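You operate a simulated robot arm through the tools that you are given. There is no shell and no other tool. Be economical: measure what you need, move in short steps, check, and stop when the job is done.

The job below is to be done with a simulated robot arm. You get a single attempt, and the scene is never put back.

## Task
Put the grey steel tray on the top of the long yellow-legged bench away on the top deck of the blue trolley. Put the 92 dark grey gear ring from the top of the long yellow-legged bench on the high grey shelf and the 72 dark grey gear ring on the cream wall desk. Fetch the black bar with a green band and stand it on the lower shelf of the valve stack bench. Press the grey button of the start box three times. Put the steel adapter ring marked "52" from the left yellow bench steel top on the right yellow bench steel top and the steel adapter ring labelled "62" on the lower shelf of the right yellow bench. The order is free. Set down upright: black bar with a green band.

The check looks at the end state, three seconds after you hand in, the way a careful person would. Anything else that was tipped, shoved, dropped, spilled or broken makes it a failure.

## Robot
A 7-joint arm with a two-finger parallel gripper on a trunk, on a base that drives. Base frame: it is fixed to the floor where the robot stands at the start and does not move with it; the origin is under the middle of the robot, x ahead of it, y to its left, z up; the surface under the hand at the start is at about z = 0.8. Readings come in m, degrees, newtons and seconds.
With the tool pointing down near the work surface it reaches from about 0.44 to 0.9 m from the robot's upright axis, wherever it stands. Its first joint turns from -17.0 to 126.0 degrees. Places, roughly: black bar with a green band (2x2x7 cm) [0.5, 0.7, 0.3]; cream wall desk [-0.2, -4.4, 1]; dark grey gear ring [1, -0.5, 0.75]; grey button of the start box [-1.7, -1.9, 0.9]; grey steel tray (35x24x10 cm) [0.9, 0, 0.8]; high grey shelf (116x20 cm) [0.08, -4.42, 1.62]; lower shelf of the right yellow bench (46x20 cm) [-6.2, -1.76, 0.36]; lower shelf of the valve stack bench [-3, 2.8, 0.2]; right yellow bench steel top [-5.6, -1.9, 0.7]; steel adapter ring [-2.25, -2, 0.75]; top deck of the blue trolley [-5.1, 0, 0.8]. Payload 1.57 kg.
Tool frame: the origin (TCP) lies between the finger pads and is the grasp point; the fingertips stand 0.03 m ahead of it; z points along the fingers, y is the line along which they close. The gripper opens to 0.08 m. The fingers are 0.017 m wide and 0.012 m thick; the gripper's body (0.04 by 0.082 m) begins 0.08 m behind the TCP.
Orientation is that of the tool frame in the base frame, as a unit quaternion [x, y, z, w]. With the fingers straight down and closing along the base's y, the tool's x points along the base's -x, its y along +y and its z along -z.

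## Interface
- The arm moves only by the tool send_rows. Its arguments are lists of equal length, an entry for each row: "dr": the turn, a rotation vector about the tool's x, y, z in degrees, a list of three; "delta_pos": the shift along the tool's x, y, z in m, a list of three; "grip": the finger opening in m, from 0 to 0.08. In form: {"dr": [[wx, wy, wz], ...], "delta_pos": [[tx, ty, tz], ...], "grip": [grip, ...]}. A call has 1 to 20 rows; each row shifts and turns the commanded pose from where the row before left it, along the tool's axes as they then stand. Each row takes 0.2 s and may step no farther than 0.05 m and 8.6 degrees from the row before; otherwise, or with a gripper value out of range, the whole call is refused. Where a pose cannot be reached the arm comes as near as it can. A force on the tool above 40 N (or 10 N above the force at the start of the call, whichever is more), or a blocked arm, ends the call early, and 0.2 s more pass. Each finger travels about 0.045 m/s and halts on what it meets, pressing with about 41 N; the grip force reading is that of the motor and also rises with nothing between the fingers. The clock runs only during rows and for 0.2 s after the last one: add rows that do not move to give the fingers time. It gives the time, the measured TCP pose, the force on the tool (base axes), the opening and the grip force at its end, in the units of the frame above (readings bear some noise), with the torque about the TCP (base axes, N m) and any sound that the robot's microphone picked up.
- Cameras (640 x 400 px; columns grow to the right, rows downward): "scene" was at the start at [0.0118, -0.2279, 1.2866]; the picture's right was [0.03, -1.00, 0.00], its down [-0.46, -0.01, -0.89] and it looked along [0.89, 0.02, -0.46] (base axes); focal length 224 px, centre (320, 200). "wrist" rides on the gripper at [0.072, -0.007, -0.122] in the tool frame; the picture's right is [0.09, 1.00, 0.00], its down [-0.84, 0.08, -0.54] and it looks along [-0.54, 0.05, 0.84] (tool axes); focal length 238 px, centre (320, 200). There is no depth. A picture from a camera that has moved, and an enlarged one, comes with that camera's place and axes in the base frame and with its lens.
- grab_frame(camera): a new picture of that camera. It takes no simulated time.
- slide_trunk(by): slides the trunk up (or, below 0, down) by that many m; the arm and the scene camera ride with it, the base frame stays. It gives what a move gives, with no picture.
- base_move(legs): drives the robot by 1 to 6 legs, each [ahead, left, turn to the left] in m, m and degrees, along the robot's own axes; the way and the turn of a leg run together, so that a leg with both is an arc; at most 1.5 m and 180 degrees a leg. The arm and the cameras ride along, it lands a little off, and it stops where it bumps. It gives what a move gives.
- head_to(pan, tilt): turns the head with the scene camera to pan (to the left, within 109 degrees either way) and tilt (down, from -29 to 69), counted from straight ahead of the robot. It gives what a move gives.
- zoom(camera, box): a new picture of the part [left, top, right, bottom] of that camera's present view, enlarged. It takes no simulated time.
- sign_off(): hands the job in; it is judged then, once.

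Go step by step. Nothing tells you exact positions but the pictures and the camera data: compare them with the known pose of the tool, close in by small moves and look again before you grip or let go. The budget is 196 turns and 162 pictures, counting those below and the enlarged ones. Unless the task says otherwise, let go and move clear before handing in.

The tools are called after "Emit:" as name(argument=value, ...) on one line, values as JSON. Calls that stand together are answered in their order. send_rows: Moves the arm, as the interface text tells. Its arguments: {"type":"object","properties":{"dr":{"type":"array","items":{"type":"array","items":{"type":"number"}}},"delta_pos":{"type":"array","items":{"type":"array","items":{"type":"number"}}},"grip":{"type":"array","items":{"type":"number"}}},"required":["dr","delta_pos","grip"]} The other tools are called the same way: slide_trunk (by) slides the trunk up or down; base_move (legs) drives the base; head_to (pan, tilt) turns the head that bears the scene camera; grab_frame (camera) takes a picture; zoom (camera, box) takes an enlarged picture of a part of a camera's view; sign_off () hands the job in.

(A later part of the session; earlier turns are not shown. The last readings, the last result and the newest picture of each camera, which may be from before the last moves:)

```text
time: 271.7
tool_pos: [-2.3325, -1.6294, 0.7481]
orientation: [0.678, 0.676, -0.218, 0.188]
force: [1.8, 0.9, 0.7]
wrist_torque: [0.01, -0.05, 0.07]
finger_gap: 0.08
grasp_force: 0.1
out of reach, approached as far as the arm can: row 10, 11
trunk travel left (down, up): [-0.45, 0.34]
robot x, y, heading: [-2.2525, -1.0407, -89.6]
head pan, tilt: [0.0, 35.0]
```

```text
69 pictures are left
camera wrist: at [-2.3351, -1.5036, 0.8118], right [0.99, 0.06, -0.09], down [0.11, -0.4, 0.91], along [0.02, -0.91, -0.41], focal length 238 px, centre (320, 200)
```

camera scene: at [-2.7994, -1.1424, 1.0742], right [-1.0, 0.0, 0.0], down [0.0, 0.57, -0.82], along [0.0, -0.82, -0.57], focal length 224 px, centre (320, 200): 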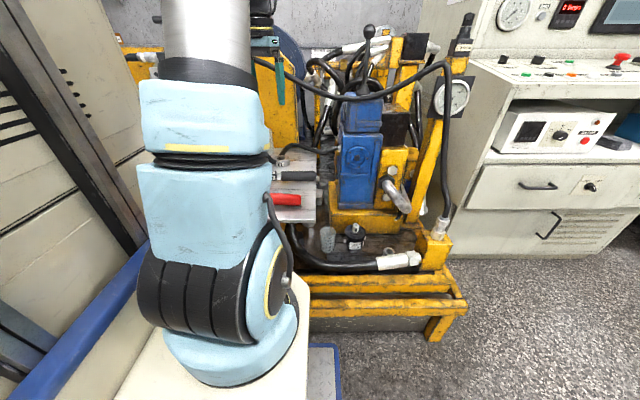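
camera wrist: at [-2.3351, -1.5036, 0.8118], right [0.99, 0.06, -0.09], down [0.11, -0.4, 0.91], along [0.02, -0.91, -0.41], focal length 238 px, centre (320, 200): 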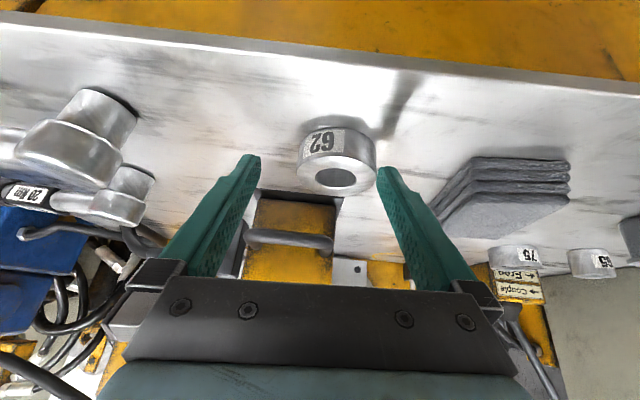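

The tilt only reached 33° because the hand is low relative to the shoulder. I'll raise the hand, drop the trunk 0.2, and complete the tilt.

Emit:
send_rows(dr=[[0, 0, 0], [0, 0, 0], [0, 0, 0], [0, 0, 0], [0, 0, 0]], delta_pos=[[-0.0265, 0, -0.041], [-0.0265, 0, -0.041], [-0.0265, 0, -0.041], [-0.0265, 0, -0.041], [-0.0265, 0, -0.041]], grip=[0.08, 0.08, 0.08, 0.08, 0.08])

Emit:
slide_trunk(by=-0.2)

Emit:
send_rows(dr=[[-1.3, -4.8, 0.2], [-1.3, -4.8, 0.2], [0, 0, 0]], delta_pos=[[0, 0, 0], [0, 0, 0], [0, 0, 0]], grip=[0.08, 0.08, 0.08])

Emit:
grab_frame(camera="wrist")

```text
time: 272.9
tool_pos: [-2.322, -1.6285, 0.9945]
orientation: [0.678, 0.676, -0.219, 0.188]
force: [0.2, -0.2, 0.1]
wrist_torque: [-0.01, 0.0, 0.01]
finger_gap: 0.08
grasp_force: 0.0
trunk travel left (down, up): [-0.45, 0.34]
robot x, y, heading: [-2.2518, -1.0464, -89.3]
head pan, tilt: [0.0, 35.0]
```

```text
time: 275.1
tool_pos: [-2.3211, -1.6282, 0.7931]
orientation: [0.677, 0.677, -0.219, 0.188]
force: [-0.3, -0.8, -0.6]
wrist_torque: [0.05, 0.01, 0.01]
finger_gap: 0.08
grasp_force: 0.1
trunk travel left (down, up): [-0.25, 0.54]
robot x, y, heading: [-2.2496, -1.0432, -89.5]
head pan, tilt: [0.0, 35.0]
```

```text
time: 275.9
tool_pos: [-2.3204, -1.6275, 0.7935]
orientation: [0.654, 0.661, -0.26, 0.261]
force: [-0.4, -0.6, -0.2]
wrist_torque: [0.02, -0.05, 0.0]
finger_gap: 0.0799
grasp_force: 0.1
trunk travel left (down, up): [-0.25, 0.54]
robot x, y, heading: [-2.2528, -1.0441, -89.5]
head pan, tilt: [0.0, 35.0]
```

```text
68 pictures are left
camera wrist: at [-2.3282, -1.4926, 0.8342], right [1.0, 0.07, -0.07], down [0.08, -0.24, 0.97], along [0.06, -0.97, -0.24], focal length 238 px, centre (320, 200)
```

wrist: 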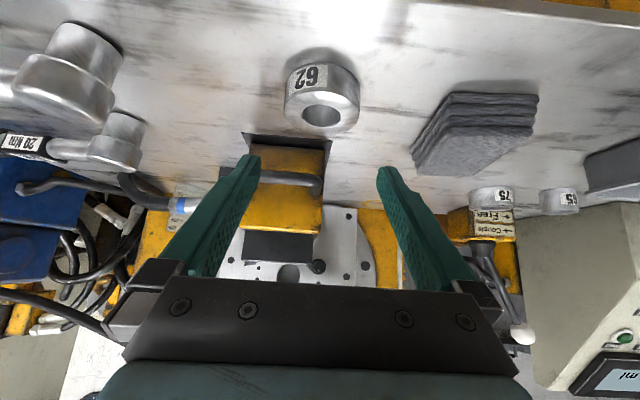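

Tilt reached. Lower onto the ring and close.

Emit:
send_rows(dr=[[0, 0, 0], [0, 0, 0], [0, 0, 0], [0, 0, 0], [0, 0, 0], [0, 0, 0], [0, 0, 0], [0, 0, 0]], delta_pos=[[0.0145, 0, 0.029], [0.014, 0, 0.028], [0, 0, 0], [0, 0, 0], [0, 0, 0], [0, 0, 0], [0, 0, 0], [0, 0, 0]], grip=[0.08, 0.08, 0.08, 0.045, 0.045, 0.045, 0.045, 0.045])

Emit:
grab_frame(camera="wrist")

```text
time: 277.7
tool_pos: [-2.3218, -1.647, 0.7308]
orientation: [0.654, 0.661, -0.259, 0.261]
force: [0.8, 0.0, -0.6]
wrist_torque: [0.04, -0.05, 0.03]
finger_gap: 0.0585
grasp_force: 41.4
trunk travel left (down, up): [-0.25, 0.54]
robot x, y, heading: [-2.2529, -1.0442, -89.7]
head pan, tilt: [0.0, 35.0]
```

```text
67 pictures are left
camera wrist: at [-2.3294, -1.511, 0.7715], right [0.99, 0.08, -0.07], down [0.08, -0.24, 0.97], along [0.06, -0.97, -0.25], focal length 238 px, centre (320, 200)
```

wrist: 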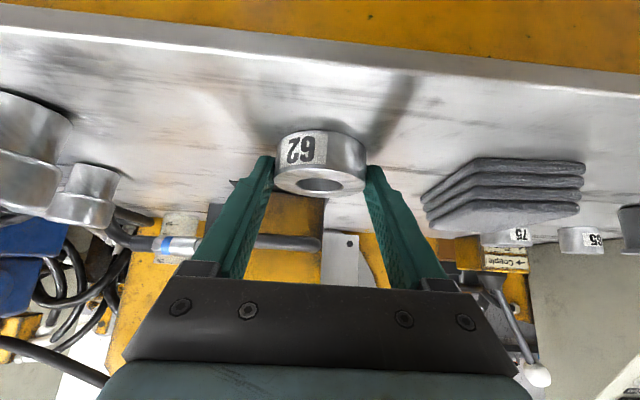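

Regrasped at 43°. I'll lift, and drive to the right bench's right end along the corridor.

Emit:
send_rows(dr=[[0, 0, 0], [0, 0, 0], [0, 0, 0], [0, 0, 0], [0, 0, 0], [0, 0, 0], [0, 0, 0]], delta_pos=[[-0.0068, 0, -0.0073], [-0.0205, 0, -0.022], [-0.031, 0, -0.033], [-0.031, 0, -0.033], [-0.031, 0, -0.033], [-0.031, 0, -0.033], [0, 0, 0]], grip=[0.045, 0.045, 0.045, 0.045, 0.045, 0.045, 0.045])

Emit:
base_move(legs=[[0.07, -1.02, 0], [-0.03, 0, -0.3]])

```text
time: 279.3
tool_pos: [-2.322, -1.647, 0.9532]
orientation: [0.655, 0.66, -0.26, 0.26]
force: [-0.4, 0.6, -4.0]
wrist_torque: [0.03, 0.01, -0.01]
finger_gap: 0.0586
grasp_force: 40.9
trunk travel left (down, up): [-0.25, 0.54]
robot x, y, heading: [-2.2522, -1.0424, -89.7]
head pan, tilt: [0.0, 35.0]
```

```text
time: 285.1
tool_pos: [-3.3573, -1.6955, 0.9519]
orientation: [0.656, 0.659, -0.26, 0.26]
force: [0.7, -0.1, -4.2]
wrist_torque: [0.07, -0.03, -0.01]
finger_gap: 0.0585
grasp_force: 41.2
trunk travel left (down, up): [-0.25, 0.54]
robot x, y, heading: [-3.2824, -1.0893, -89.7]
head pan, tilt: [0.0, 35.0]
```

Emit:
base_move(legs=[[0.04, -0.3, -0.3], [0, -1.3, 0], [0.0, -1.0, 0]])

Emit:
head_to(pan=-10, tilt=38)

Emit:
grab_frame(camera="scene")

```text
time: 298.0
tool_pos: [-5.9801, -1.6147, 0.9531]
orientation: [0.682, 0.632, -0.271, 0.249]
force: [0.0, 0.3, -4.6]
wrist_torque: [0.06, 0.02, 0.01]
finger_gap: 0.0584
grasp_force: 41.3
trunk travel left (down, up): [-0.25, 0.54]
robot x, y, heading: [-5.8565, -1.0154, -94.6]
head pan, tilt: [0.0, 35.0]
```

```text
time: 298.7
tool_pos: [-5.9809, -1.6133, 0.9521]
orientation: [0.683, 0.631, -0.271, 0.248]
force: [-0.1, 0.1, -3.8]
wrist_torque: [0.0, -0.02, 0.02]
finger_gap: 0.0582
grasp_force: 40.7
trunk travel left (down, up): [-0.25, 0.54]
robot x, y, heading: [-5.8541, -1.0237, -94.7]
head pan, tilt: [-10.0, 38.0]
```

```text
66 pictures are left
camera scene: at [-6.1024, -1.0045, 0.8696], right [-0.97, 0.25, 0.0], down [0.15, 0.6, -0.79], along [-0.2, -0.76, -0.62], focal length 224 px, centre (320, 200)
```

scene: 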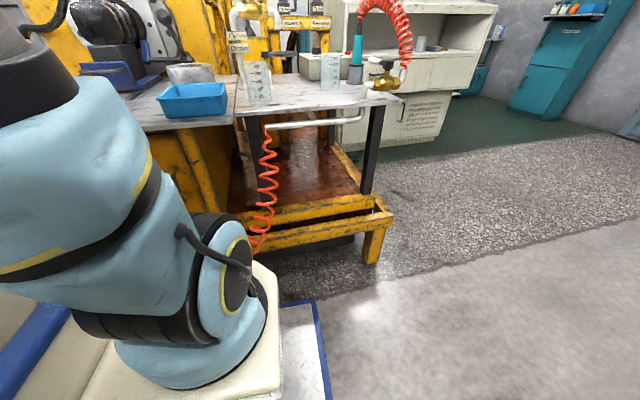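

Heading drifted to -94.7°. I'll square up, back off a bit and line up with the shelf opening (x≈-6.26).

Emit:
base_move(legs=[[0, 0, 4.7], [0.13, -0.34, 0]])

```text
time: 301.5
tool_pos: [-6.2652, -1.757, 0.9522]
orientation: [0.654, 0.661, -0.259, 0.261]
force: [0.0, -0.5, -3.6]
wrist_torque: [0.09, 0.02, 0.02]
finger_gap: 0.058
grasp_force: 40.6
trunk travel left (down, up): [-0.25, 0.54]
robot x, y, heading: [-6.1985, -1.149, -89.2]
head pan, tilt: [-10.0, 38.0]
```

Emit:
base_move(legs=[[-0.28, 0, -0.6]])

Emit:
slide_trunk(by=-0.24)

Emit:
send_rows(dr=[[0, 0, 0], [0, 0, 0], [0, 0, 0], [0, 0, 0], [0, 0, 0], [0, -8.5, 0], [0, 0, 0]], delta_pos=[[0.0335, 0, 0.036], [0.0335, 0, 0.036], [0.0335, 0, 0.036], [0.0335, 0, 0.036], [0.0335, 0, 0.036], [0, 0, 0], [0, 0, 0]], grip=[0.045, 0.045, 0.045, 0.045, 0.045, 0.045, 0.045])

Emit:
grab_frame(camera="wrist")

Emit:
grab_frame(camera="scene")

```text
time: 303.5
tool_pos: [-6.272, -1.4715, 0.9529]
orientation: [0.655, 0.66, -0.26, 0.259]
force: [-0.2, 0.8, -2.8]
wrist_torque: [0.02, 0.05, 0.0]
finger_gap: 0.0582
grasp_force: 40.7
trunk travel left (down, up): [-0.25, 0.54]
robot x, y, heading: [-6.2035, -0.8735, -89.3]
head pan, tilt: [-10.0, 38.0]
```

```text
time: 306.0
tool_pos: [-6.2706, -1.4704, 0.7125]
orientation: [0.655, 0.66, -0.26, 0.26]
force: [-0.6, 0.1, -2.8]
wrist_torque: [0.05, 0.0, 0.0]
finger_gap: 0.0583
grasp_force: 40.9
trunk travel left (down, up): [-0.01, 0.78]
robot x, y, heading: [-6.2001, -0.8655, -89.8]
head pan, tilt: [-10.0, 38.0]
```

```text
time: 307.6
tool_pos: [-6.2712, -1.4731, 0.4672]
orientation: [0.634, 0.64, -0.307, 0.308]
force: [0.4, -0.5, -3.2]
wrist_torque: [0.07, -0.04, -0.02]
finger_gap: 0.0579
grasp_force: 41.2
trunk travel left (down, up): [-0.01, 0.78]
robot x, y, heading: [-6.1987, -0.8704, -89.4]
head pan, tilt: [-10.0, 38.0]
```

```text
65 pictures are left
camera wrist: at [-6.2799, -1.3332, 0.4872], right [1.0, 0.06, -0.07], down [0.08, -0.09, 0.99], along [0.06, -0.99, -0.1], focal length 238 px, centre (320, 200)
```

wrist: 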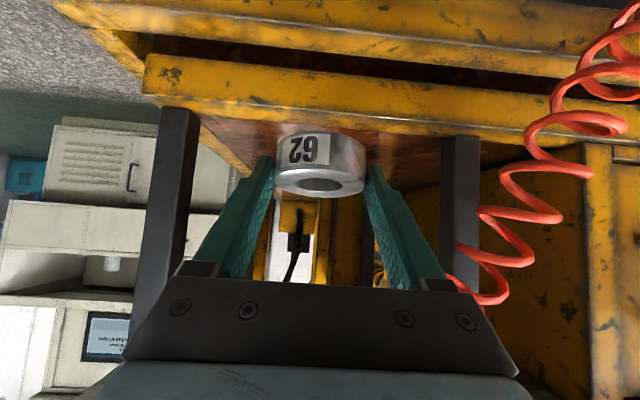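

```text
64 pictures are left
camera scene: at [-6.4458, -0.8742, 0.6296], right [-0.99, 0.17, 0.0], down [0.1, 0.61, -0.79], along [-0.13, -0.78, -0.62], focal length 224 px, centre (320, 200)
```

scene: 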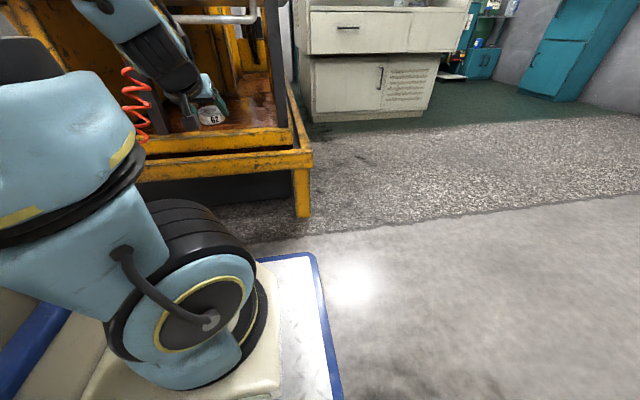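

The ring is lined up with the opening between the legs. I'll lower 2 cm and drive in straight.

Emit:
send_rows(dr=[[0, 0, 0], [0, 0, 0]], delta_pos=[[0.0157, 0, 0.0125], [0, 0, 0]], grip=[0.045, 0.045])

Emit:
base_move(legs=[[0.14, 0, -0.4]])

Emit:
grab_frame(camera="wrist")

Emit:
zoom(camera="scene", box=[80, 0, 320, 200])

```text
time: 308.2
tool_pos: [-6.2753, -1.4734, 0.4475]
orientation: [0.635, 0.639, -0.307, 0.308]
force: [0.1, -0.2, -3.0]
wrist_torque: [0.04, 0.02, 0.04]
finger_gap: 0.0581
grasp_force: 40.5
trunk travel left (down, up): [-0.01, 0.78]
robot x, y, heading: [-6.203, -0.8694, -89.7]
head pan, tilt: [-10.0, 38.0]
```

```text
time: 309.5
tool_pos: [-6.277, -1.611, 0.4492]
orientation: [0.635, 0.638, -0.308, 0.308]
force: [0.2, 0.1, -2.8]
wrist_torque: [0.05, 0.03, 0.04]
finger_gap: 0.0578
grasp_force: 41.4
trunk travel left (down, up): [-0.01, 0.78]
robot x, y, heading: [-6.1973, -1.003, -89.6]
head pan, tilt: [-10.0, 38.0]
```

```text
63 pictures are left
camera wrist: at [-6.2836, -1.4711, 0.4684], right [1.0, 0.06, -0.07], down [0.08, -0.1, 0.99], along [0.05, -0.99, -0.1], focal length 238 px, centre (320, 200)
```

wrist: 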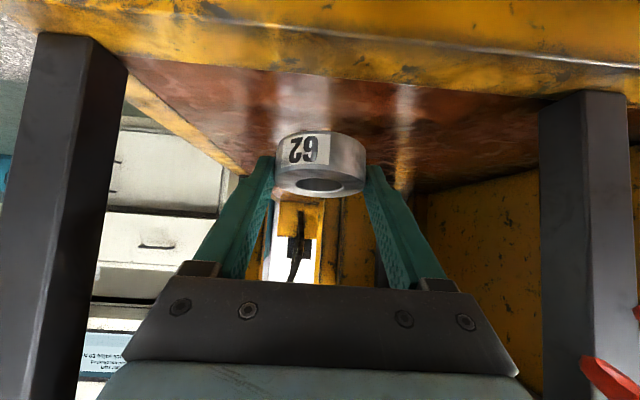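

```text
2.00 times, centred on (200, 100) of scene
camera zoom: at [-6.4449, -1.012, 0.6296], right [-0.99, 0.17, 0.0], down [0.1, 0.61, -0.79], along [-0.13, -0.78, -0.62], focal length 448 px, centre (560, 400)
```

zoom: 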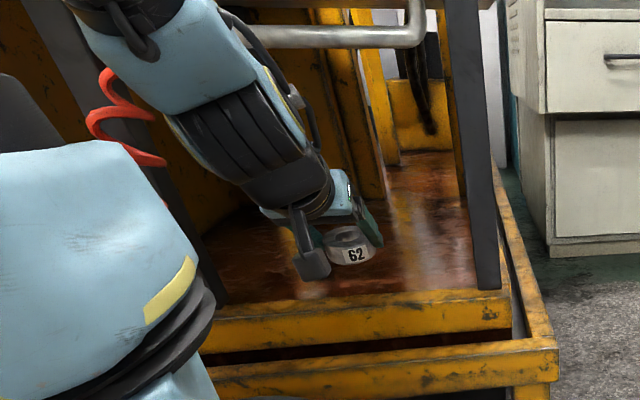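

Clear so far. Continue 11 cm further in.

Emit:
base_move(legs=[[0.11, 0, 0]])

Emit:
grab_frame(camera="wrist")

Emit:
zoom(camera="scene", box=[80, 0, 320, 200])

```text
time: 310.7
tool_pos: [-6.2751, -1.7204, 0.4476]
orientation: [0.634, 0.639, -0.308, 0.308]
force: [0.1, -0.4, -3.8]
wrist_torque: [0.04, 0.0, 0.02]
finger_gap: 0.0582
grasp_force: 41.2
trunk travel left (down, up): [-0.01, 0.78]
robot x, y, heading: [-6.1971, -1.114, -89.5]
head pan, tilt: [-10.0, 38.0]
```

```text
61 pictures are left
camera wrist: at [-6.2826, -1.5802, 0.4684], right [1.0, 0.06, -0.07], down [0.08, -0.1, 0.99], along [0.05, -0.99, -0.1], focal length 238 px, centre (320, 200)
```

wrist: 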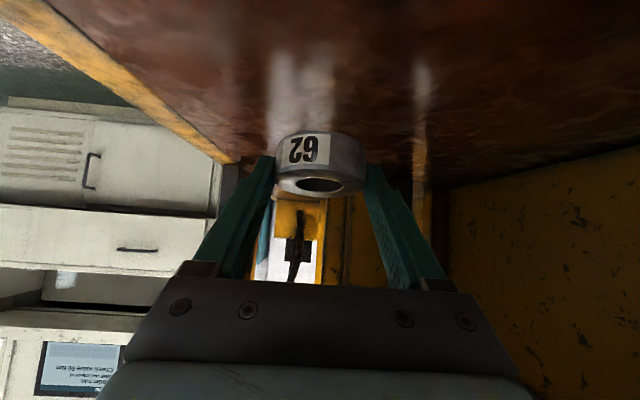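

```text
2.00 times, centred on (200, 100) of scene
camera zoom: at [-6.4444, -1.1213, 0.6296], right [-0.99, 0.17, 0.0], down [0.1, 0.61, -0.79], along [-0.13, -0.78, -0.62], focal length 448 px, centre (560, 400)
```

zoom: 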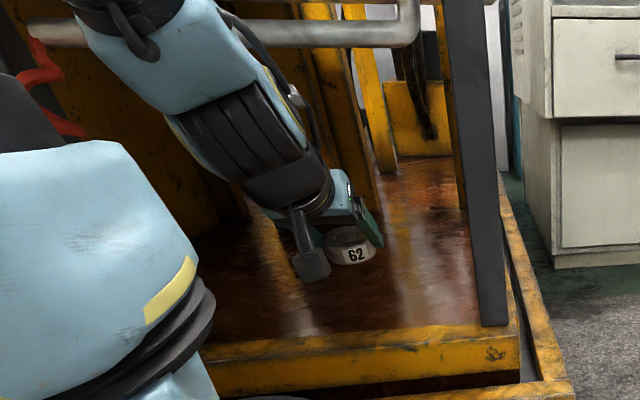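

Inside. Lower 3 cm, level the ring back to 43°, then lower to contact.

Emit:
send_rows(dr=[[0, 0, 0], [0, 4.25, 0], [0, 4.25, 0], [0, 0, 0], [0, 0, 0], [0, 0, 0], [0, 0, 0], [0, 0, 0], [0, 0, 0], [0, 0, 0], [0, 0, 0], [0, 0, 0], [0, 0, 0], [0, 0, 0], [0, 0, 0], [0, 0, 0], [0, 0, 0]], delta_pos=[[0.0235, 0, 0.0187], [0, 0, 0], [0, 0, 0], [0.0068, 0, 0.0073], [0.002, 0, 0.0022], [0.002, 0, 0.0022], [0.002, 0, 0.0022], [0.002, 0, 0.0022], [0.002, 0, 0.0022], [0.002, 0, 0.0022], [0.002, 0, 0.0022], [0.002, 0, 0.0022], [0.002, 0, 0.0022], [0.002, 0, 0.0022], [0.002, 0, 0.0022], [0.002, 0, 0.0022], [0.002, 0, 0.0022]], grip=[0.045, 0.045, 0.045, 0.045, 0.045, 0.045, 0.045, 0.045, 0.045, 0.045, 0.045, 0.045, 0.045, 0.045, 0.045, 0.045, 0.045])

Emit:
grab_frame(camera="wrist")

```text
time: 313.7
tool_pos: [-6.2745, -1.7218, 0.3833]
orientation: [0.655, 0.658, -0.261, 0.262]
force: [-1.1, 8.7, 22.9]
wrist_torque: [0.12, 0.43, -0.09]
finger_gap: 0.0573
grasp_force: 21.7
trunk travel left (down, up): [-0.01, 0.78]
robot x, y, heading: [-6.1991, -1.108, -89.8]
head pan, tilt: [-10.0, 38.0]
stopped in row 15: the force on the tool passed its limit at 48 N (the readings are from after the stop); the commanded pose is now the measured one
```

```text
59 pictures are left
camera wrist: at [-6.2823, -1.5859, 0.4223], right [1.0, 0.07, -0.06], down [0.08, -0.23, 0.97], along [0.05, -0.97, -0.24], focal length 238 px, centre (320, 200)
```

wrist: 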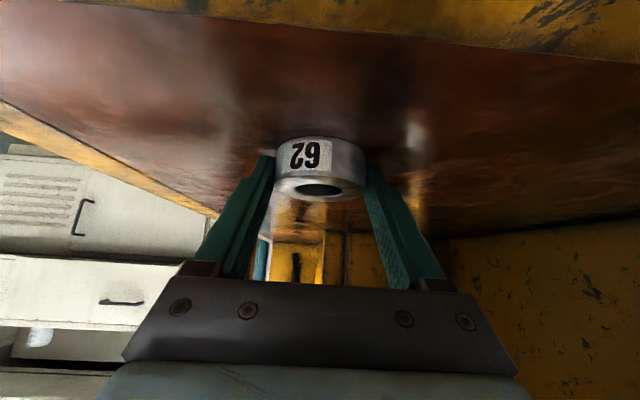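

The ring rests on the shelf. Release gently and retract.

Emit:
send_rows(dr=[[0, 0, 0], [0, 0, 0], [0, 0, 0], [0, 0, 0], [0, 0, 0], [0, 0, 0], [0, 0, 0], [0, 0, 0]], delta_pos=[[-0.0012, 0, -0.0013], [0, 0, 0], [0, 0, 0], [0, 0, 0], [0, 0, -0.015], [0, 0, -0.025], [0, 0, -0.02], [0, 0, 0]], grip=[0.06, 0.08, 0.08, 0.08, 0.08, 0.08, 0.08, 0.08])

Emit:
grab_frame(camera="wrist")

```text
time: 315.5
tool_pos: [-6.2761, -1.6812, 0.4241]
orientation: [0.656, 0.659, -0.26, 0.261]
force: [-0.6, 0.1, 0.2]
wrist_torque: [0.02, 0.04, 0.0]
finger_gap: 0.08
grasp_force: 0.1
trunk travel left (down, up): [-0.01, 0.78]
robot x, y, heading: [-6.2019, -1.1128, -89.8]
head pan, tilt: [-10.0, 38.0]
```

```text
58 pictures are left
camera wrist: at [-6.2839, -1.5454, 0.4648], right [1.0, 0.07, -0.06], down [0.08, -0.24, 0.97], along [0.05, -0.97, -0.24], focal length 238 px, centre (320, 200)
```

wrist: 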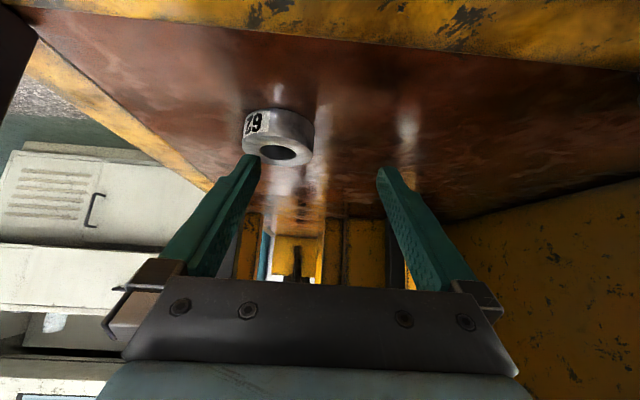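

Ring 62 lies flat on the lower shelf. I'll back out, fold the arm up, and look around toward the trolley.

Emit:
base_move(legs=[[-0.3, 0, 0]])

Emit:
send_rows(dr=[[0, 8.6, 0], [0, 8.6, 0], [0, 8.6, 0], [0, 8.6, 0], [0, 8.5, 0], [0, 0, 0], [0, 0, 0], [0, 0, 0], [0, 0, 0]], delta_pos=[[0, 0, -0.02], [0, 0, -0.02], [0, 0, -0.02], [0, 0, -0.03], [0, 0, -0.03], [0, 0, -0.04], [0, 0, -0.03], [0, 0, -0.02], [0, 0, 0]], grip=[0.08, 0.08, 0.08, 0.08, 0.08, 0.08, 0.08, 0.08, 0.08])

Emit:
slide_trunk(by=0.5)

Emit:
head_to(pan=109, tilt=20)

Emit:
grab_frame(camera="scene")

```text
time: 317.6
tool_pos: [-6.2774, -1.373, 0.4246]
orientation: [0.655, 0.659, -0.26, 0.262]
force: [0.0, 0.4, -0.2]
wrist_torque: [-0.01, -0.01, -0.01]
finger_gap: 0.08
grasp_force: 0.1
trunk travel left (down, up): [-0.01, 0.78]
robot x, y, heading: [-6.203, -0.8035, -89.5]
head pan, tilt: [-10.0, 38.0]
```

```text
time: 319.6
tool_pos: [-6.2787, -1.3248, 0.6229]
orientation: [0.704, 0.71, -0.002, 0.002]
force: [0.6, -0.1, 0.2]
wrist_torque: [0.04, 0.02, -0.03]
finger_gap: 0.0797
grasp_force: 0.0
trunk travel left (down, up): [-0.01, 0.78]
robot x, y, heading: [-6.2042, -0.8041, -89.7]
head pan, tilt: [-10.0, 38.0]
```

```text
refused: 0.5 is not a number from -0.4 to 0.4
```

```text
time: 321.6
tool_pos: [-6.2775, -1.3253, 0.6221]
orientation: [0.704, 0.71, -0.003, 0.002]
force: [-1.3, 0.0, 0.6]
wrist_torque: [0.01, -0.03, 0.0]
finger_gap: 0.08
grasp_force: 0.1
trunk travel left (down, up): [-0.01, 0.78]
robot x, y, heading: [-6.1986, -0.8044, -89.4]
head pan, tilt: [108.9, 20.0]
```

```text
57 pictures are left
camera scene: at [-6.3439, -0.6969, 0.658], right [0.33, -0.94, 0.0], down [-0.32, -0.11, -0.94], along [0.89, 0.31, -0.34], focal length 224 px, centre (320, 200)
```

scene: 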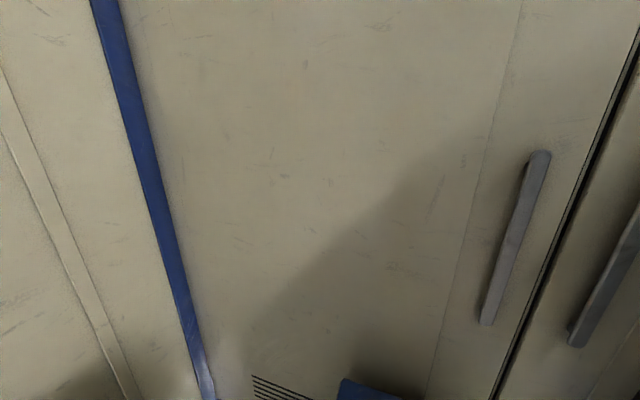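

My body blocks that view. I'll raise the trunk, turn around here and look at the trolley.

Emit:
slide_trunk(by=0.38)

Emit:
base_move(legs=[[0, 0, 90], [0, 0, 90]])

Emit:
slide_trunk(by=0.26)

Emit:
head_to(pan=-55, tilt=22)

Emit:
grab_frame(camera="scene")

Emit:
head_to(pan=0, tilt=15)

Emit:
grab_frame(camera="scene")

```text
time: 325.3
tool_pos: [-6.2774, -1.3248, 1.0016]
orientation: [0.705, 0.71, -0.003, 0.002]
force: [0.5, -0.2, -0.1]
wrist_torque: [0.01, -0.01, -0.01]
finger_gap: 0.0799
grasp_force: 0.1
trunk travel left (down, up): [-0.39, 0.4]
robot x, y, heading: [-6.2022, -0.8055, -89.5]
head pan, tilt: [108.9, 20.0]
```

```text
time: 326.7
tool_pos: [-6.178, -1.3371, 1.0018]
orientation: [0.641, 0.767, -0.003, 0.002]
force: [-1.0, -0.4, 0.3]
wrist_torque: [0.0, 0.02, 0.03]
finger_gap: 0.0797
grasp_force: 0.1
trunk travel left (down, up): [-0.39, 0.4]
robot x, y, heading: [-6.1909, -0.8135, -79.8]
head pan, tilt: [108.9, 20.0]
stopped in leg 1: the robot was blocked; the commanded pose is now the measured one
```

```text
time: 329.4
tool_pos: [-6.1776, -1.3364, 1.2628]
orientation: [0.642, 0.767, -0.002, 0.002]
force: [-0.9, 0.0, 0.5]
wrist_torque: [-0.02, -0.02, 0.0]
finger_gap: 0.0801
grasp_force: 0.0
trunk travel left (down, up): [-0.65, 0.14]
robot x, y, heading: [-6.1907, -0.813, -79.5]
head pan, tilt: [108.9, 20.0]
```

```text
time: 331.9
tool_pos: [-6.1769, -1.3373, 1.262]
orientation: [0.641, 0.767, -0.003, 0.003]
force: [-0.4, -0.2, 0.9]
wrist_torque: [0.01, -0.03, 0.03]
finger_gap: 0.0799
grasp_force: 0.1
trunk travel left (down, up): [-0.65, 0.14]
robot x, y, heading: [-6.1914, -0.8108, -79.8]
head pan, tilt: [-55.0, 22.0]
```

```text
56 pictures are left
camera scene: at [-6.4969, -0.8414, 1.2948], right [-0.71, 0.7, 0.0], down [0.26, 0.27, -0.93], along [-0.65, -0.66, -0.37], focal length 224 px, centre (320, 200)
```

scene: 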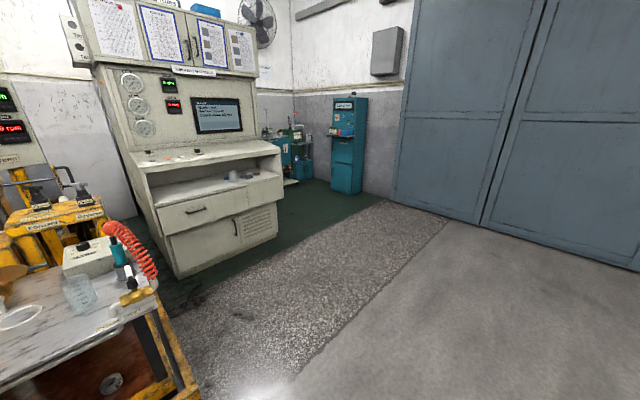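

```text
time: 333.1
tool_pos: [-6.1785, -1.3365, 1.2619]
orientation: [0.641, 0.767, -0.002, 0.002]
force: [0.3, -0.2, -0.6]
wrist_torque: [0.02, 0.0, 0.02]
finger_gap: 0.08
grasp_force: 0.0
trunk travel left (down, up): [-0.65, 0.14]
robot x, y, heading: [-6.1933, -0.8143, -79.6]
head pan, tilt: [0.0, 15.0]
```

```text
55 pictures are left
camera scene: at [-6.415, -0.8673, 1.3062], right [-0.98, -0.18, 0.0], down [-0.05, 0.25, -0.97], along [0.17, -0.95, -0.26], focal length 224 px, centre (320, 200)
```

scene: 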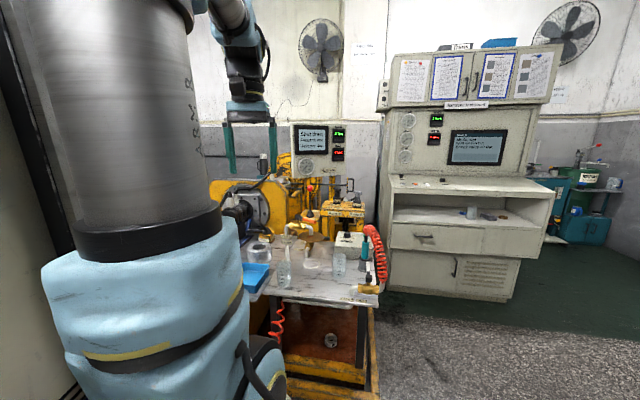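

Turning left is blocked (trolley near my left-rear). I'll move away into the open floor first, then turn.

Emit:
base_move(legs=[[0, -0.7, -8], [0, 0, -90], [0, 0, -90]])

Emit:
head_to(pan=-55, tilt=18)

Emit:
grab_frame(camera="scene")

```text
time: 344.6
tool_pos: [-6.8397, -0.3693, 1.261]
orientation: [0.723, -0.691, -0.003, -0.003]
force: [0.6, -1.2, 0.1]
wrist_torque: [-0.02, 0.0, 0.02]
finger_gap: 0.08
grasp_force: 0.2
trunk travel left (down, up): [-0.65, 0.14]
robot x, y, heading: [-6.8948, -0.8935, 92.6]
head pan, tilt: [0.0, 15.0]
```

```text
time: 345.9
tool_pos: [-6.8398, -0.3683, 1.2617]
orientation: [0.723, -0.691, -0.002, -0.002]
force: [0.4, 0.7, -0.1]
wrist_torque: [0.04, 0.04, 0.02]
finger_gap: 0.08
grasp_force: 0.1
trunk travel left (down, up): [-0.65, 0.14]
robot x, y, heading: [-6.8925, -0.8918, 92.7]
head pan, tilt: [-55.0, 18.0]
```

```text
54 pictures are left
camera scene: at [-6.5887, -0.9032, 1.3013], right [0.61, -0.79, 0.0], down [-0.24, -0.19, -0.95], along [0.75, 0.58, -0.31], focal length 224 px, centre (320, 200)
```

scene: 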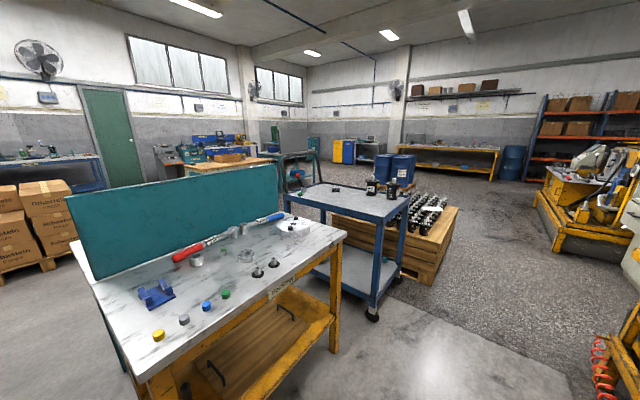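

Good overview: the trolley's west half of the deck is free, and it's best approached from the south facing north. I'll return east along the corridor in that same orientation to verify the route.

Emit:
base_move(legs=[[0, 0, -2.6], [-0.06, -1.4, 0]])

Emit:
head_to(pan=-15, tilt=38)

Emit:
grab_frame(camera="scene")

Emit:
grab_frame(camera="wrist")

```text
time: 353.4
tool_pos: [-5.3712, -0.4526, 1.263]
orientation: [-0.697, 0.717, 0.002, 0.002]
force: [0.7, 0.3, -0.8]
wrist_torque: [0.0, -0.01, 0.0]
finger_gap: 0.0802
grasp_force: 0.0
trunk travel left (down, up): [-0.65, 0.14]
robot x, y, heading: [-5.4628, -0.9715, 88.7]
head pan, tilt: [-55.0, 18.0]
```

```text
time: 354.5
tool_pos: [-5.3719, -0.4516, 1.2621]
orientation: [-0.697, 0.717, 0.002, 0.002]
force: [0.1, 0.9, 0.1]
wrist_torque: [-0.02, -0.01, -0.01]
finger_gap: 0.0802
grasp_force: 0.0
trunk travel left (down, up): [-0.65, 0.14]
robot x, y, heading: [-5.4661, -0.9715, 88.4]
head pan, tilt: [-15.0, 38.0]
```

```text
53 pictures are left
camera scene: at [-5.2127, -0.9716, 1.2697], right [0.96, -0.28, 0.0], down [-0.17, -0.59, -0.79], along [0.22, 0.76, -0.62], focal length 224 px, centre (320, 200)
```

scene: 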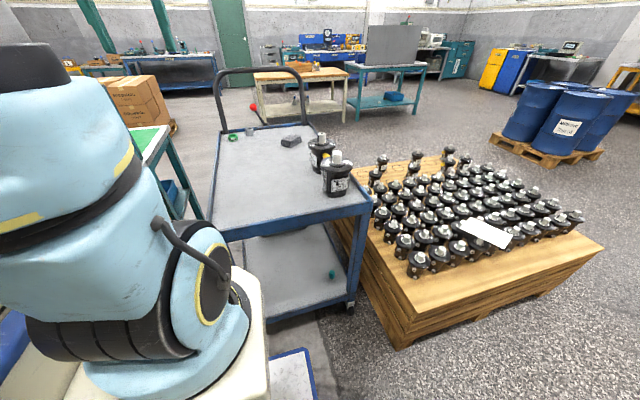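

```text
52 pictures are left
camera wrist: at [-5.367, -0.5249, 1.3844], right [-1.0, -0.06, 0.0], down [-0.06, 0.83, 0.55], along [-0.03, 0.55, -0.84], focal length 238 px, centre (320, 200)
```

wrist: 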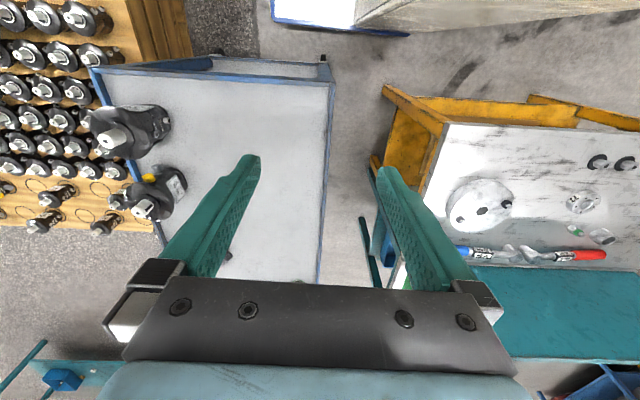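

The trolley's free zone is x≈-5.38…-5.05, y≈-0.45…+0.05 – enough for the tray, held by its west wall. Continue east to the main bench.

Emit:
base_move(legs=[[-0.1, -0.4, 1.6], [0, -1.3, 0], [0, -0.45, 0]])

```text
time: 365.7
tool_pos: [-3.1524, -0.6568, 1.2633]
orientation: [-0.684, 0.729, 0.002, 0.002]
force: [-0.1, 0.3, -0.8]
wrist_torque: [0.06, 0.03, -0.02]
finger_gap: 0.0799
grasp_force: 0.1
trunk travel left (down, up): [-0.65, 0.14]
robot x, y, heading: [-3.2638, -1.1687, 86.5]
head pan, tilt: [-15.0, 38.0]
```

Emit:
base_move(legs=[[0.9, -1.1, 0], [0.2, 0, -86.5], [1.4, 0, 0]])

Emit:
head_to(pan=25, tilt=35)

Emit:
grab_frame(camera="scene")

```text
time: 383.0
tool_pos: [-0.1086, -0.4313, 1.2623]
orientation: [0.043, 0.999, -0.001, 0.003]
force: [0.4, 0.5, 0.4]
wrist_torque: [0.02, 0.0, 0.02]
finger_gap: 0.08
grasp_force: 0.1
trunk travel left (down, up): [-0.65, 0.14]
robot x, y, heading: [-0.6184, -0.31, -4.9]
head pan, tilt: [-15.0, 38.0]
```

```text
time: 384.0
tool_pos: [-0.1087, -0.4317, 1.2625]
orientation: [0.042, 0.999, -0.001, 0.004]
force: [1.7, -0.4, 0.8]
wrist_torque: [-0.03, 0.01, -0.02]
finger_gap: 0.08
grasp_force: 0.0
trunk travel left (down, up): [-0.65, 0.14]
robot x, y, heading: [-0.6183, -0.3117, -4.6]
head pan, tilt: [25.0, 35.0]
```

```text
51 pictures are left
camera scene: at [-0.6349, -0.5005, 1.2742], right [0.34, -0.94, 0.0], down [-0.54, -0.2, -0.82], along [0.77, 0.28, -0.57], focal length 224 px, centre (320, 200)
```

scene: 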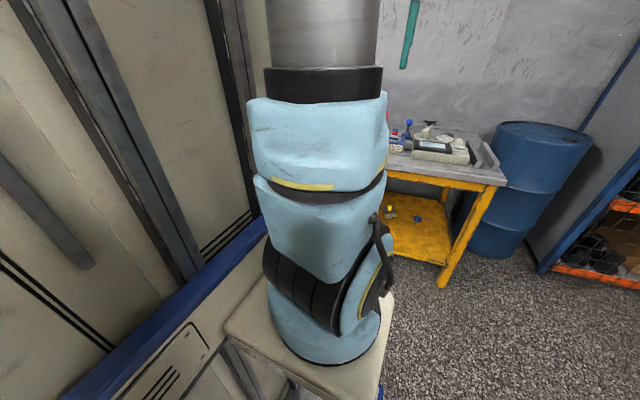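

My body hides the area left of the bench, so I'll shift left to look for the bar under the bench.

Emit:
base_move(legs=[[0, 1.2, 4.7]])

Emit:
head_to(pan=-10, tilt=38)

Emit:
grab_frame(camera="scene")

```text
time: 390.2
tool_pos: [-0.0479, 0.8216, 1.2608]
orientation: [0.003, 1.0, 0.001, 0.003]
force: [0.0, 0.7, -0.3]
wrist_torque: [-0.01, 0.0, 0.01]
finger_gap: 0.0803
grasp_force: 0.1
trunk travel left (down, up): [-0.65, 0.14]
robot x, y, heading: [-0.5655, 0.9025, -0.1]
head pan, tilt: [25.0, 35.0]
```

```text
time: 391.2
tool_pos: [-0.0479, 0.8219, 1.2621]
orientation: [0.003, 1.0, 0.0, 0.003]
force: [0.2, -0.1, -0.5]
wrist_torque: [-0.01, -0.01, 0.0]
finger_gap: 0.0801
grasp_force: 0.1
trunk travel left (down, up): [-0.65, 0.14]
robot x, y, heading: [-0.5664, 0.9047, -0.0]
head pan, tilt: [-10.0, 38.0]
```

```text
50 pictures are left
camera scene: at [-0.5618, 0.658, 1.2696], right [-0.18, -0.98, 0.0], down [-0.61, 0.11, -0.79], along [0.78, -0.14, -0.62], focal length 224 px, centre (320, 200)
```

scene: 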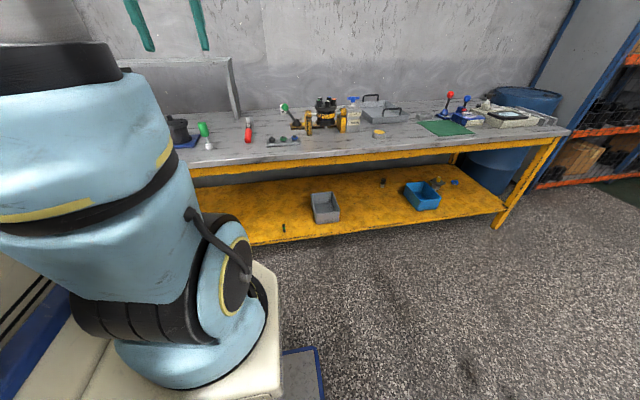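

A small dark bar with a green top stands on the lower yellow shelf at the front edge. Zooming.

Emit:
zoom(camera="scene", box=[250, 200, 330, 250])

Emit:
zoom(camera="scene", box=[260, 80, 480, 220])

```text
8.00 times, centred on (290, 225) of scene
camera zoom: at [-0.5618, 0.658, 1.2696], right [-0.18, -0.98, 0.0], down [-0.61, 0.11, -0.79], along [0.78, -0.14, -0.62], focal length 1791 px, centre (560, 0)
```

zoom: 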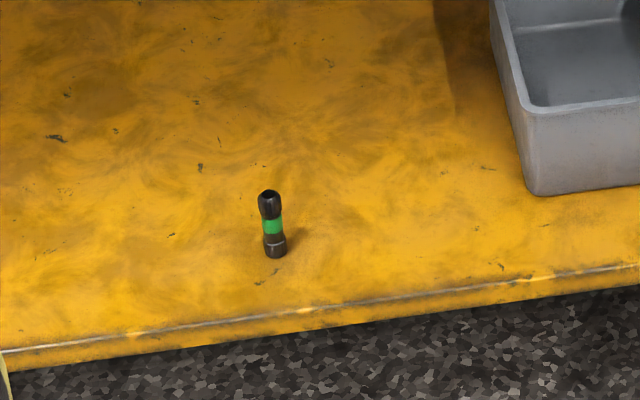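

```text
2.86 times, centred on (370, 150) of scene
camera zoom: at [-0.5618, 0.658, 1.2696], right [-0.18, -0.98, 0.0], down [-0.61, 0.11, -0.79], along [0.78, -0.14, -0.62], focal length 640 px, centre (177, 343)
```

zoom: 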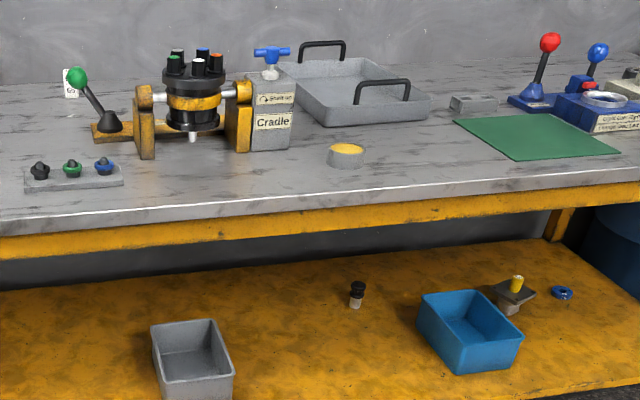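

The bar stands at about (0.424, 0.70) on the lower shelf, 6 cm in from its edge. I'll lower the trunk, extend and tilt the hand ~50°, and look with the wrist camera.

Emit:
slide_trunk(by=-0.4)

Emit:
slide_trunk(by=-0.24)

Emit:
send_rows(dr=[[0, 0, 0], [0, 0, 0], [0, 0, 0], [0, 0, 0], [0, 0, 0], [0, -8.4, 0], [0, -8.4, 0], [0, -8.4, 0], [0, -8.4, 0], [0, -8.4, 0], [0, -8.4, 0], [0, 0, 0], [0, 0, 0], [0, 0, 0], [0, 0, 0], [0, 0, 0]], delta_pos=[[-0.04, 0, 0], [-0.04, 0, 0], [-0.04, 0, 0], [-0.04, 0, 0], [-0.04, 0, 0], [0, 0, 0], [0, 0, 0], [0, 0, 0], [0, 0, 0], [0, 0, 0], [0, 0, 0], [0.035, 0, 0.029], [0.035, 0, 0.029], [0.035, 0, 0.029], [0.035, 0, 0.029], [0, 0, 0]], grip=[0.08, 0.08, 0.08, 0.08, 0.08, 0.08, 0.08, 0.08, 0.08, 0.08, 0.08, 0.08, 0.08, 0.08, 0.08, 0.08])

Emit:
grab_frame(camera="wrist")

```text
time: 395.0
tool_pos: [-0.0485, 0.8204, 0.8629]
orientation: [0.003, 1.0, -0.001, 0.003]
force: [0.5, 0.6, -0.3]
wrist_torque: [0.01, -0.01, 0.0]
finger_gap: 0.0797
grasp_force: 0.2
trunk travel left (down, up): [-0.25, 0.54]
robot x, y, heading: [-0.5651, 0.9028, -0.3]
head pan, tilt: [-10.0, 38.0]
```

```text
time: 397.5
tool_pos: [-0.0483, 0.82, 0.6219]
orientation: [0.003, 1.0, 0.0, 0.004]
force: [0.5, -0.3, -0.6]
wrist_torque: [-0.01, -0.01, 0.0]
finger_gap: 0.0801
grasp_force: 0.1
trunk travel left (down, up): [-0.01, 0.78]
robot x, y, heading: [-0.5673, 0.9035, -0.2]
head pan, tilt: [-10.0, 38.0]
```

```text
time: 400.9
tool_pos: [0.1528, 0.8192, 0.4382]
orientation: [0.002, 0.904, -0.001, 0.428]
force: [0.5, 0.6, 0.4]
wrist_torque: [-0.03, 0.0, -0.01]
finger_gap: 0.08
grasp_force: 0.1
trunk travel left (down, up): [-0.01, 0.78]
robot x, y, heading: [-0.5683, 0.9012, -0.3]
head pan, tilt: [-10.0, 38.0]
```

```text
47 pictures are left
camera wrist: at [0.0121, 0.8131, 0.461], right [-0.05, 1.0, -0.07], down [0.11, 0.08, 0.99], along [0.99, 0.04, -0.11], focal length 238 px, centre (320, 200)
```

wrist: 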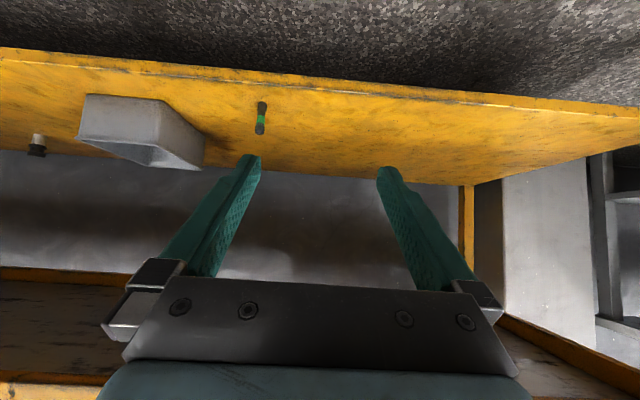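

Bar at ≈(0.45, 0.705), z 0.23–0.30. Drive so the hand is 12 cm in front of it, lower, and check.

Emit:
base_move(legs=[[0.17, -0.112, 0.2]])

Emit:
send_rows(dr=[[0, 0, 0], [0, 0, 0], [0, 0, 0], [0, 0, 0], [0, 0, 0]], delta_pos=[[0.031, 0, 0.0255], [0.031, 0, 0.0255], [0.031, 0, 0.0255], [0.031, 0, 0.0255], [0, 0, 0]], grip=[0.08, 0.08, 0.08, 0.08, 0.08])

Emit:
grab_frame(camera="wrist")

```text
time: 402.5
tool_pos: [0.3213, 0.7036, 0.4395]
orientation: [0.003, 0.903, -0.002, 0.429]
force: [-1.3, -1.3, -0.6]
wrist_torque: [0.02, 0.01, 0.0]
finger_gap: 0.0801
grasp_force: 0.1
trunk travel left (down, up): [-0.01, 0.78]
robot x, y, heading: [-0.3985, 0.7888, -0.1]
head pan, tilt: [-10.0, 38.0]
```

```text
time: 403.7
tool_pos: [0.3245, 0.7041, 0.2776]
orientation: [0.002, 0.903, -0.001, 0.429]
force: [-0.5, -0.2, 0.4]
wrist_torque: [-0.01, -0.02, 0.02]
finger_gap: 0.0798
grasp_force: 0.0
trunk travel left (down, up): [-0.01, 0.78]
robot x, y, heading: [-0.3995, 0.7887, -0.2]
head pan, tilt: [-10.0, 38.0]
```

```text
46 pictures are left
camera wrist: at [0.1842, 0.6975, 0.2998], right [-0.05, 1.0, -0.07], down [0.11, 0.08, 0.99], along [0.99, 0.04, -0.11], focal length 238 px, centre (320, 200)
```

wrist: 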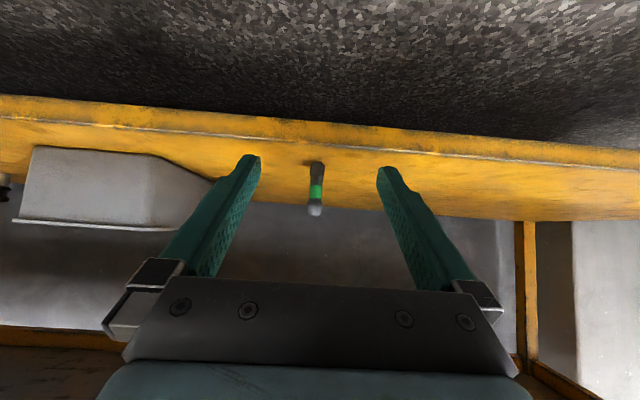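

The bar seems slightly deeper (x≈0.49). I'll lower 2 cm and drive 10 cm closer, then recheck.

Emit:
send_rows(dr=[[0, 0, 0], [0, 0, 0]], delta_pos=[[0.0146, 0, 0.012], [0, 0, 0]], grip=[0.08, 0.08])

Emit:
base_move(legs=[[0.1, 0, 0.2]])

Emit:
grab_frame(camera="wrist")

```text
time: 404.3
tool_pos: [0.3243, 0.7016, 0.258]
orientation: [0.003, 0.903, -0.002, 0.429]
force: [-0.4, -1.0, 0.7]
wrist_torque: [-0.02, -0.01, 0.0]
finger_gap: 0.0801
grasp_force: 0.1
trunk travel left (down, up): [-0.01, 0.78]
robot x, y, heading: [-0.3944, 0.7897, 0.1]
head pan, tilt: [-10.0, 38.0]
```

```text
time: 405.5
tool_pos: [0.4253, 0.7033, 0.2587]
orientation: [0.003, 0.903, -0.002, 0.429]
force: [0.9, 0.2, -0.3]
wrist_torque: [0.01, 0.0, -0.03]
finger_gap: 0.0801
grasp_force: 0.3
trunk travel left (down, up): [-0.01, 0.78]
robot x, y, heading: [-0.2962, 0.789, -0.2]
head pan, tilt: [-10.0, 38.0]
```

```text
45 pictures are left
camera wrist: at [0.2858, 0.6982, 0.281], right [-0.05, 1.0, -0.07], down [0.11, 0.08, 0.99], along [0.99, 0.05, -0.11], focal length 238 px, centre (320, 200)
```

wrist: 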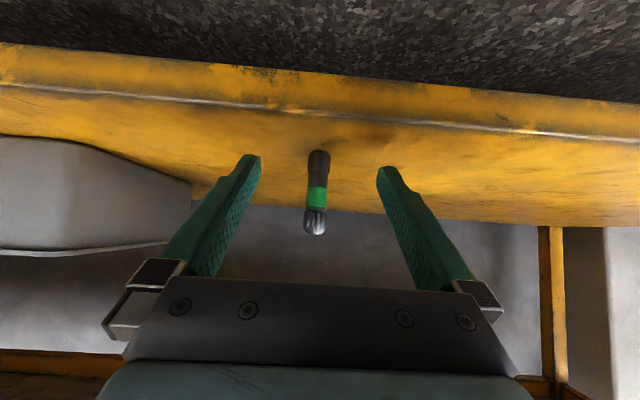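

Bar now measured at x≈0.485, y≈0.703. Move forward 5.8 cm and close.

Emit:
send_rows(dr=[[0, 0, 0], [0, 0, 0], [0, 0, 0], [0, 0, 0]], delta_pos=[[-0.0126, 0, 0.0155], [-0.0126, 0, 0.0155], [-0.0115, 0, 0.014], [0, 0, 0]], grip=[0.08, 0.08, 0.08, 0.08])

Emit:
grab_frame(camera="wrist")

```text
time: 406.5
tool_pos: [0.4845, 0.7049, 0.258]
orientation: [0.001, 0.903, -0.001, 0.429]
force: [0.3, -0.5, 0.7]
wrist_torque: [-0.01, 0.04, -0.03]
finger_gap: 0.0799
grasp_force: 0.1
trunk travel left (down, up): [-0.01, 0.78]
robot x, y, heading: [-0.295, 0.7879, 0.2]
head pan, tilt: [-10.0, 38.0]
```

```text
44 pictures are left
camera wrist: at [0.345, 0.698, 0.2805], right [-0.05, 1.0, -0.07], down [0.11, 0.08, 0.99], along [0.99, 0.05, -0.11], focal length 238 px, centre (320, 200)
```

wrist: 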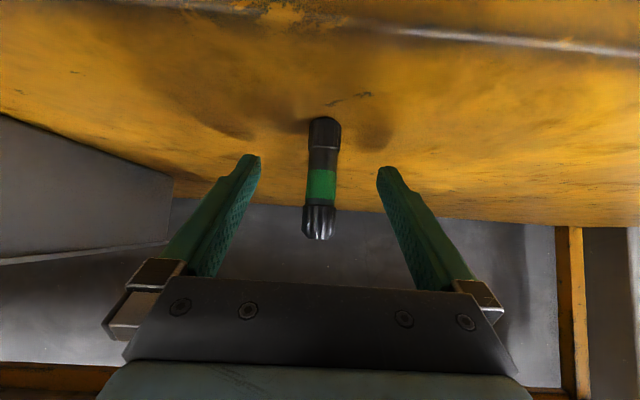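

Emit:
send_rows(dr=[[0, 0, 0], [0, 0, 0], [0, 0, 0], [0, 0, 0], [0, 0, 0], [0, 0, 0], [0, 0, 0]], delta_pos=[[0, 0, 0], [0, 0, 0], [0, 0, 0], [0, 0, 0], [0, 0, 0], [0, 0, 0], [0, 0, 0]], grip=[0.06, 0.04, 0.025, 0.01, 0.01, 0.01, 0.01])

Emit:
send_rows(dr=[[0, 0, 0], [0, 0, 0], [0, 0, 0], [0, 0, 0]], delta_pos=[[-0.0078, 0, -0.0063], [-0.0155, 0, -0.0127], [-0.0155, 0, -0.0127], [0, 0, 0]], grip=[0.01, 0.01, 0.01, 0.01])

Emit:
grab_frame(camera="wrist")

```text
time: 408.1
tool_pos: [0.4848, 0.7042, 0.2582]
orientation: [0.002, 0.903, -0.001, 0.429]
force: [0.1, 0.8, -0.4]
wrist_torque: [0.0, 0.0, -0.03]
finger_gap: 0.0162
grasp_force: 30.9
trunk travel left (down, up): [-0.01, 0.78]
robot x, y, heading: [-0.2938, 0.7816, -0.2]
head pan, tilt: [-10.0, 38.0]
```

```text
time: 409.1
tool_pos: [0.4845, 0.7052, 0.3101]
orientation: [0.002, 0.903, -0.001, 0.429]
force: [0.0, 0.6, -0.6]
wrist_torque: [0.02, 0.0, 0.01]
finger_gap: 0.0162
grasp_force: 32.0
trunk travel left (down, up): [-0.01, 0.78]
robot x, y, heading: [-0.2967, 0.7875, -0.2]
head pan, tilt: [-10.0, 38.0]
```

```text
43 pictures are left
camera wrist: at [0.3442, 0.698, 0.3322], right [-0.05, 1.0, -0.07], down [0.11, 0.08, 0.99], along [0.99, 0.05, -0.11], focal length 238 px, centre (320, 200)
```

wrist: 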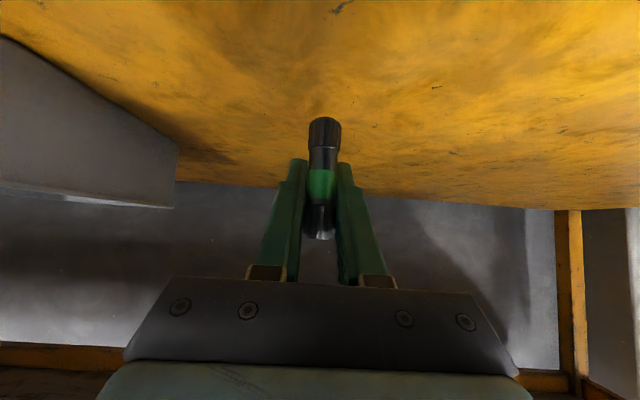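

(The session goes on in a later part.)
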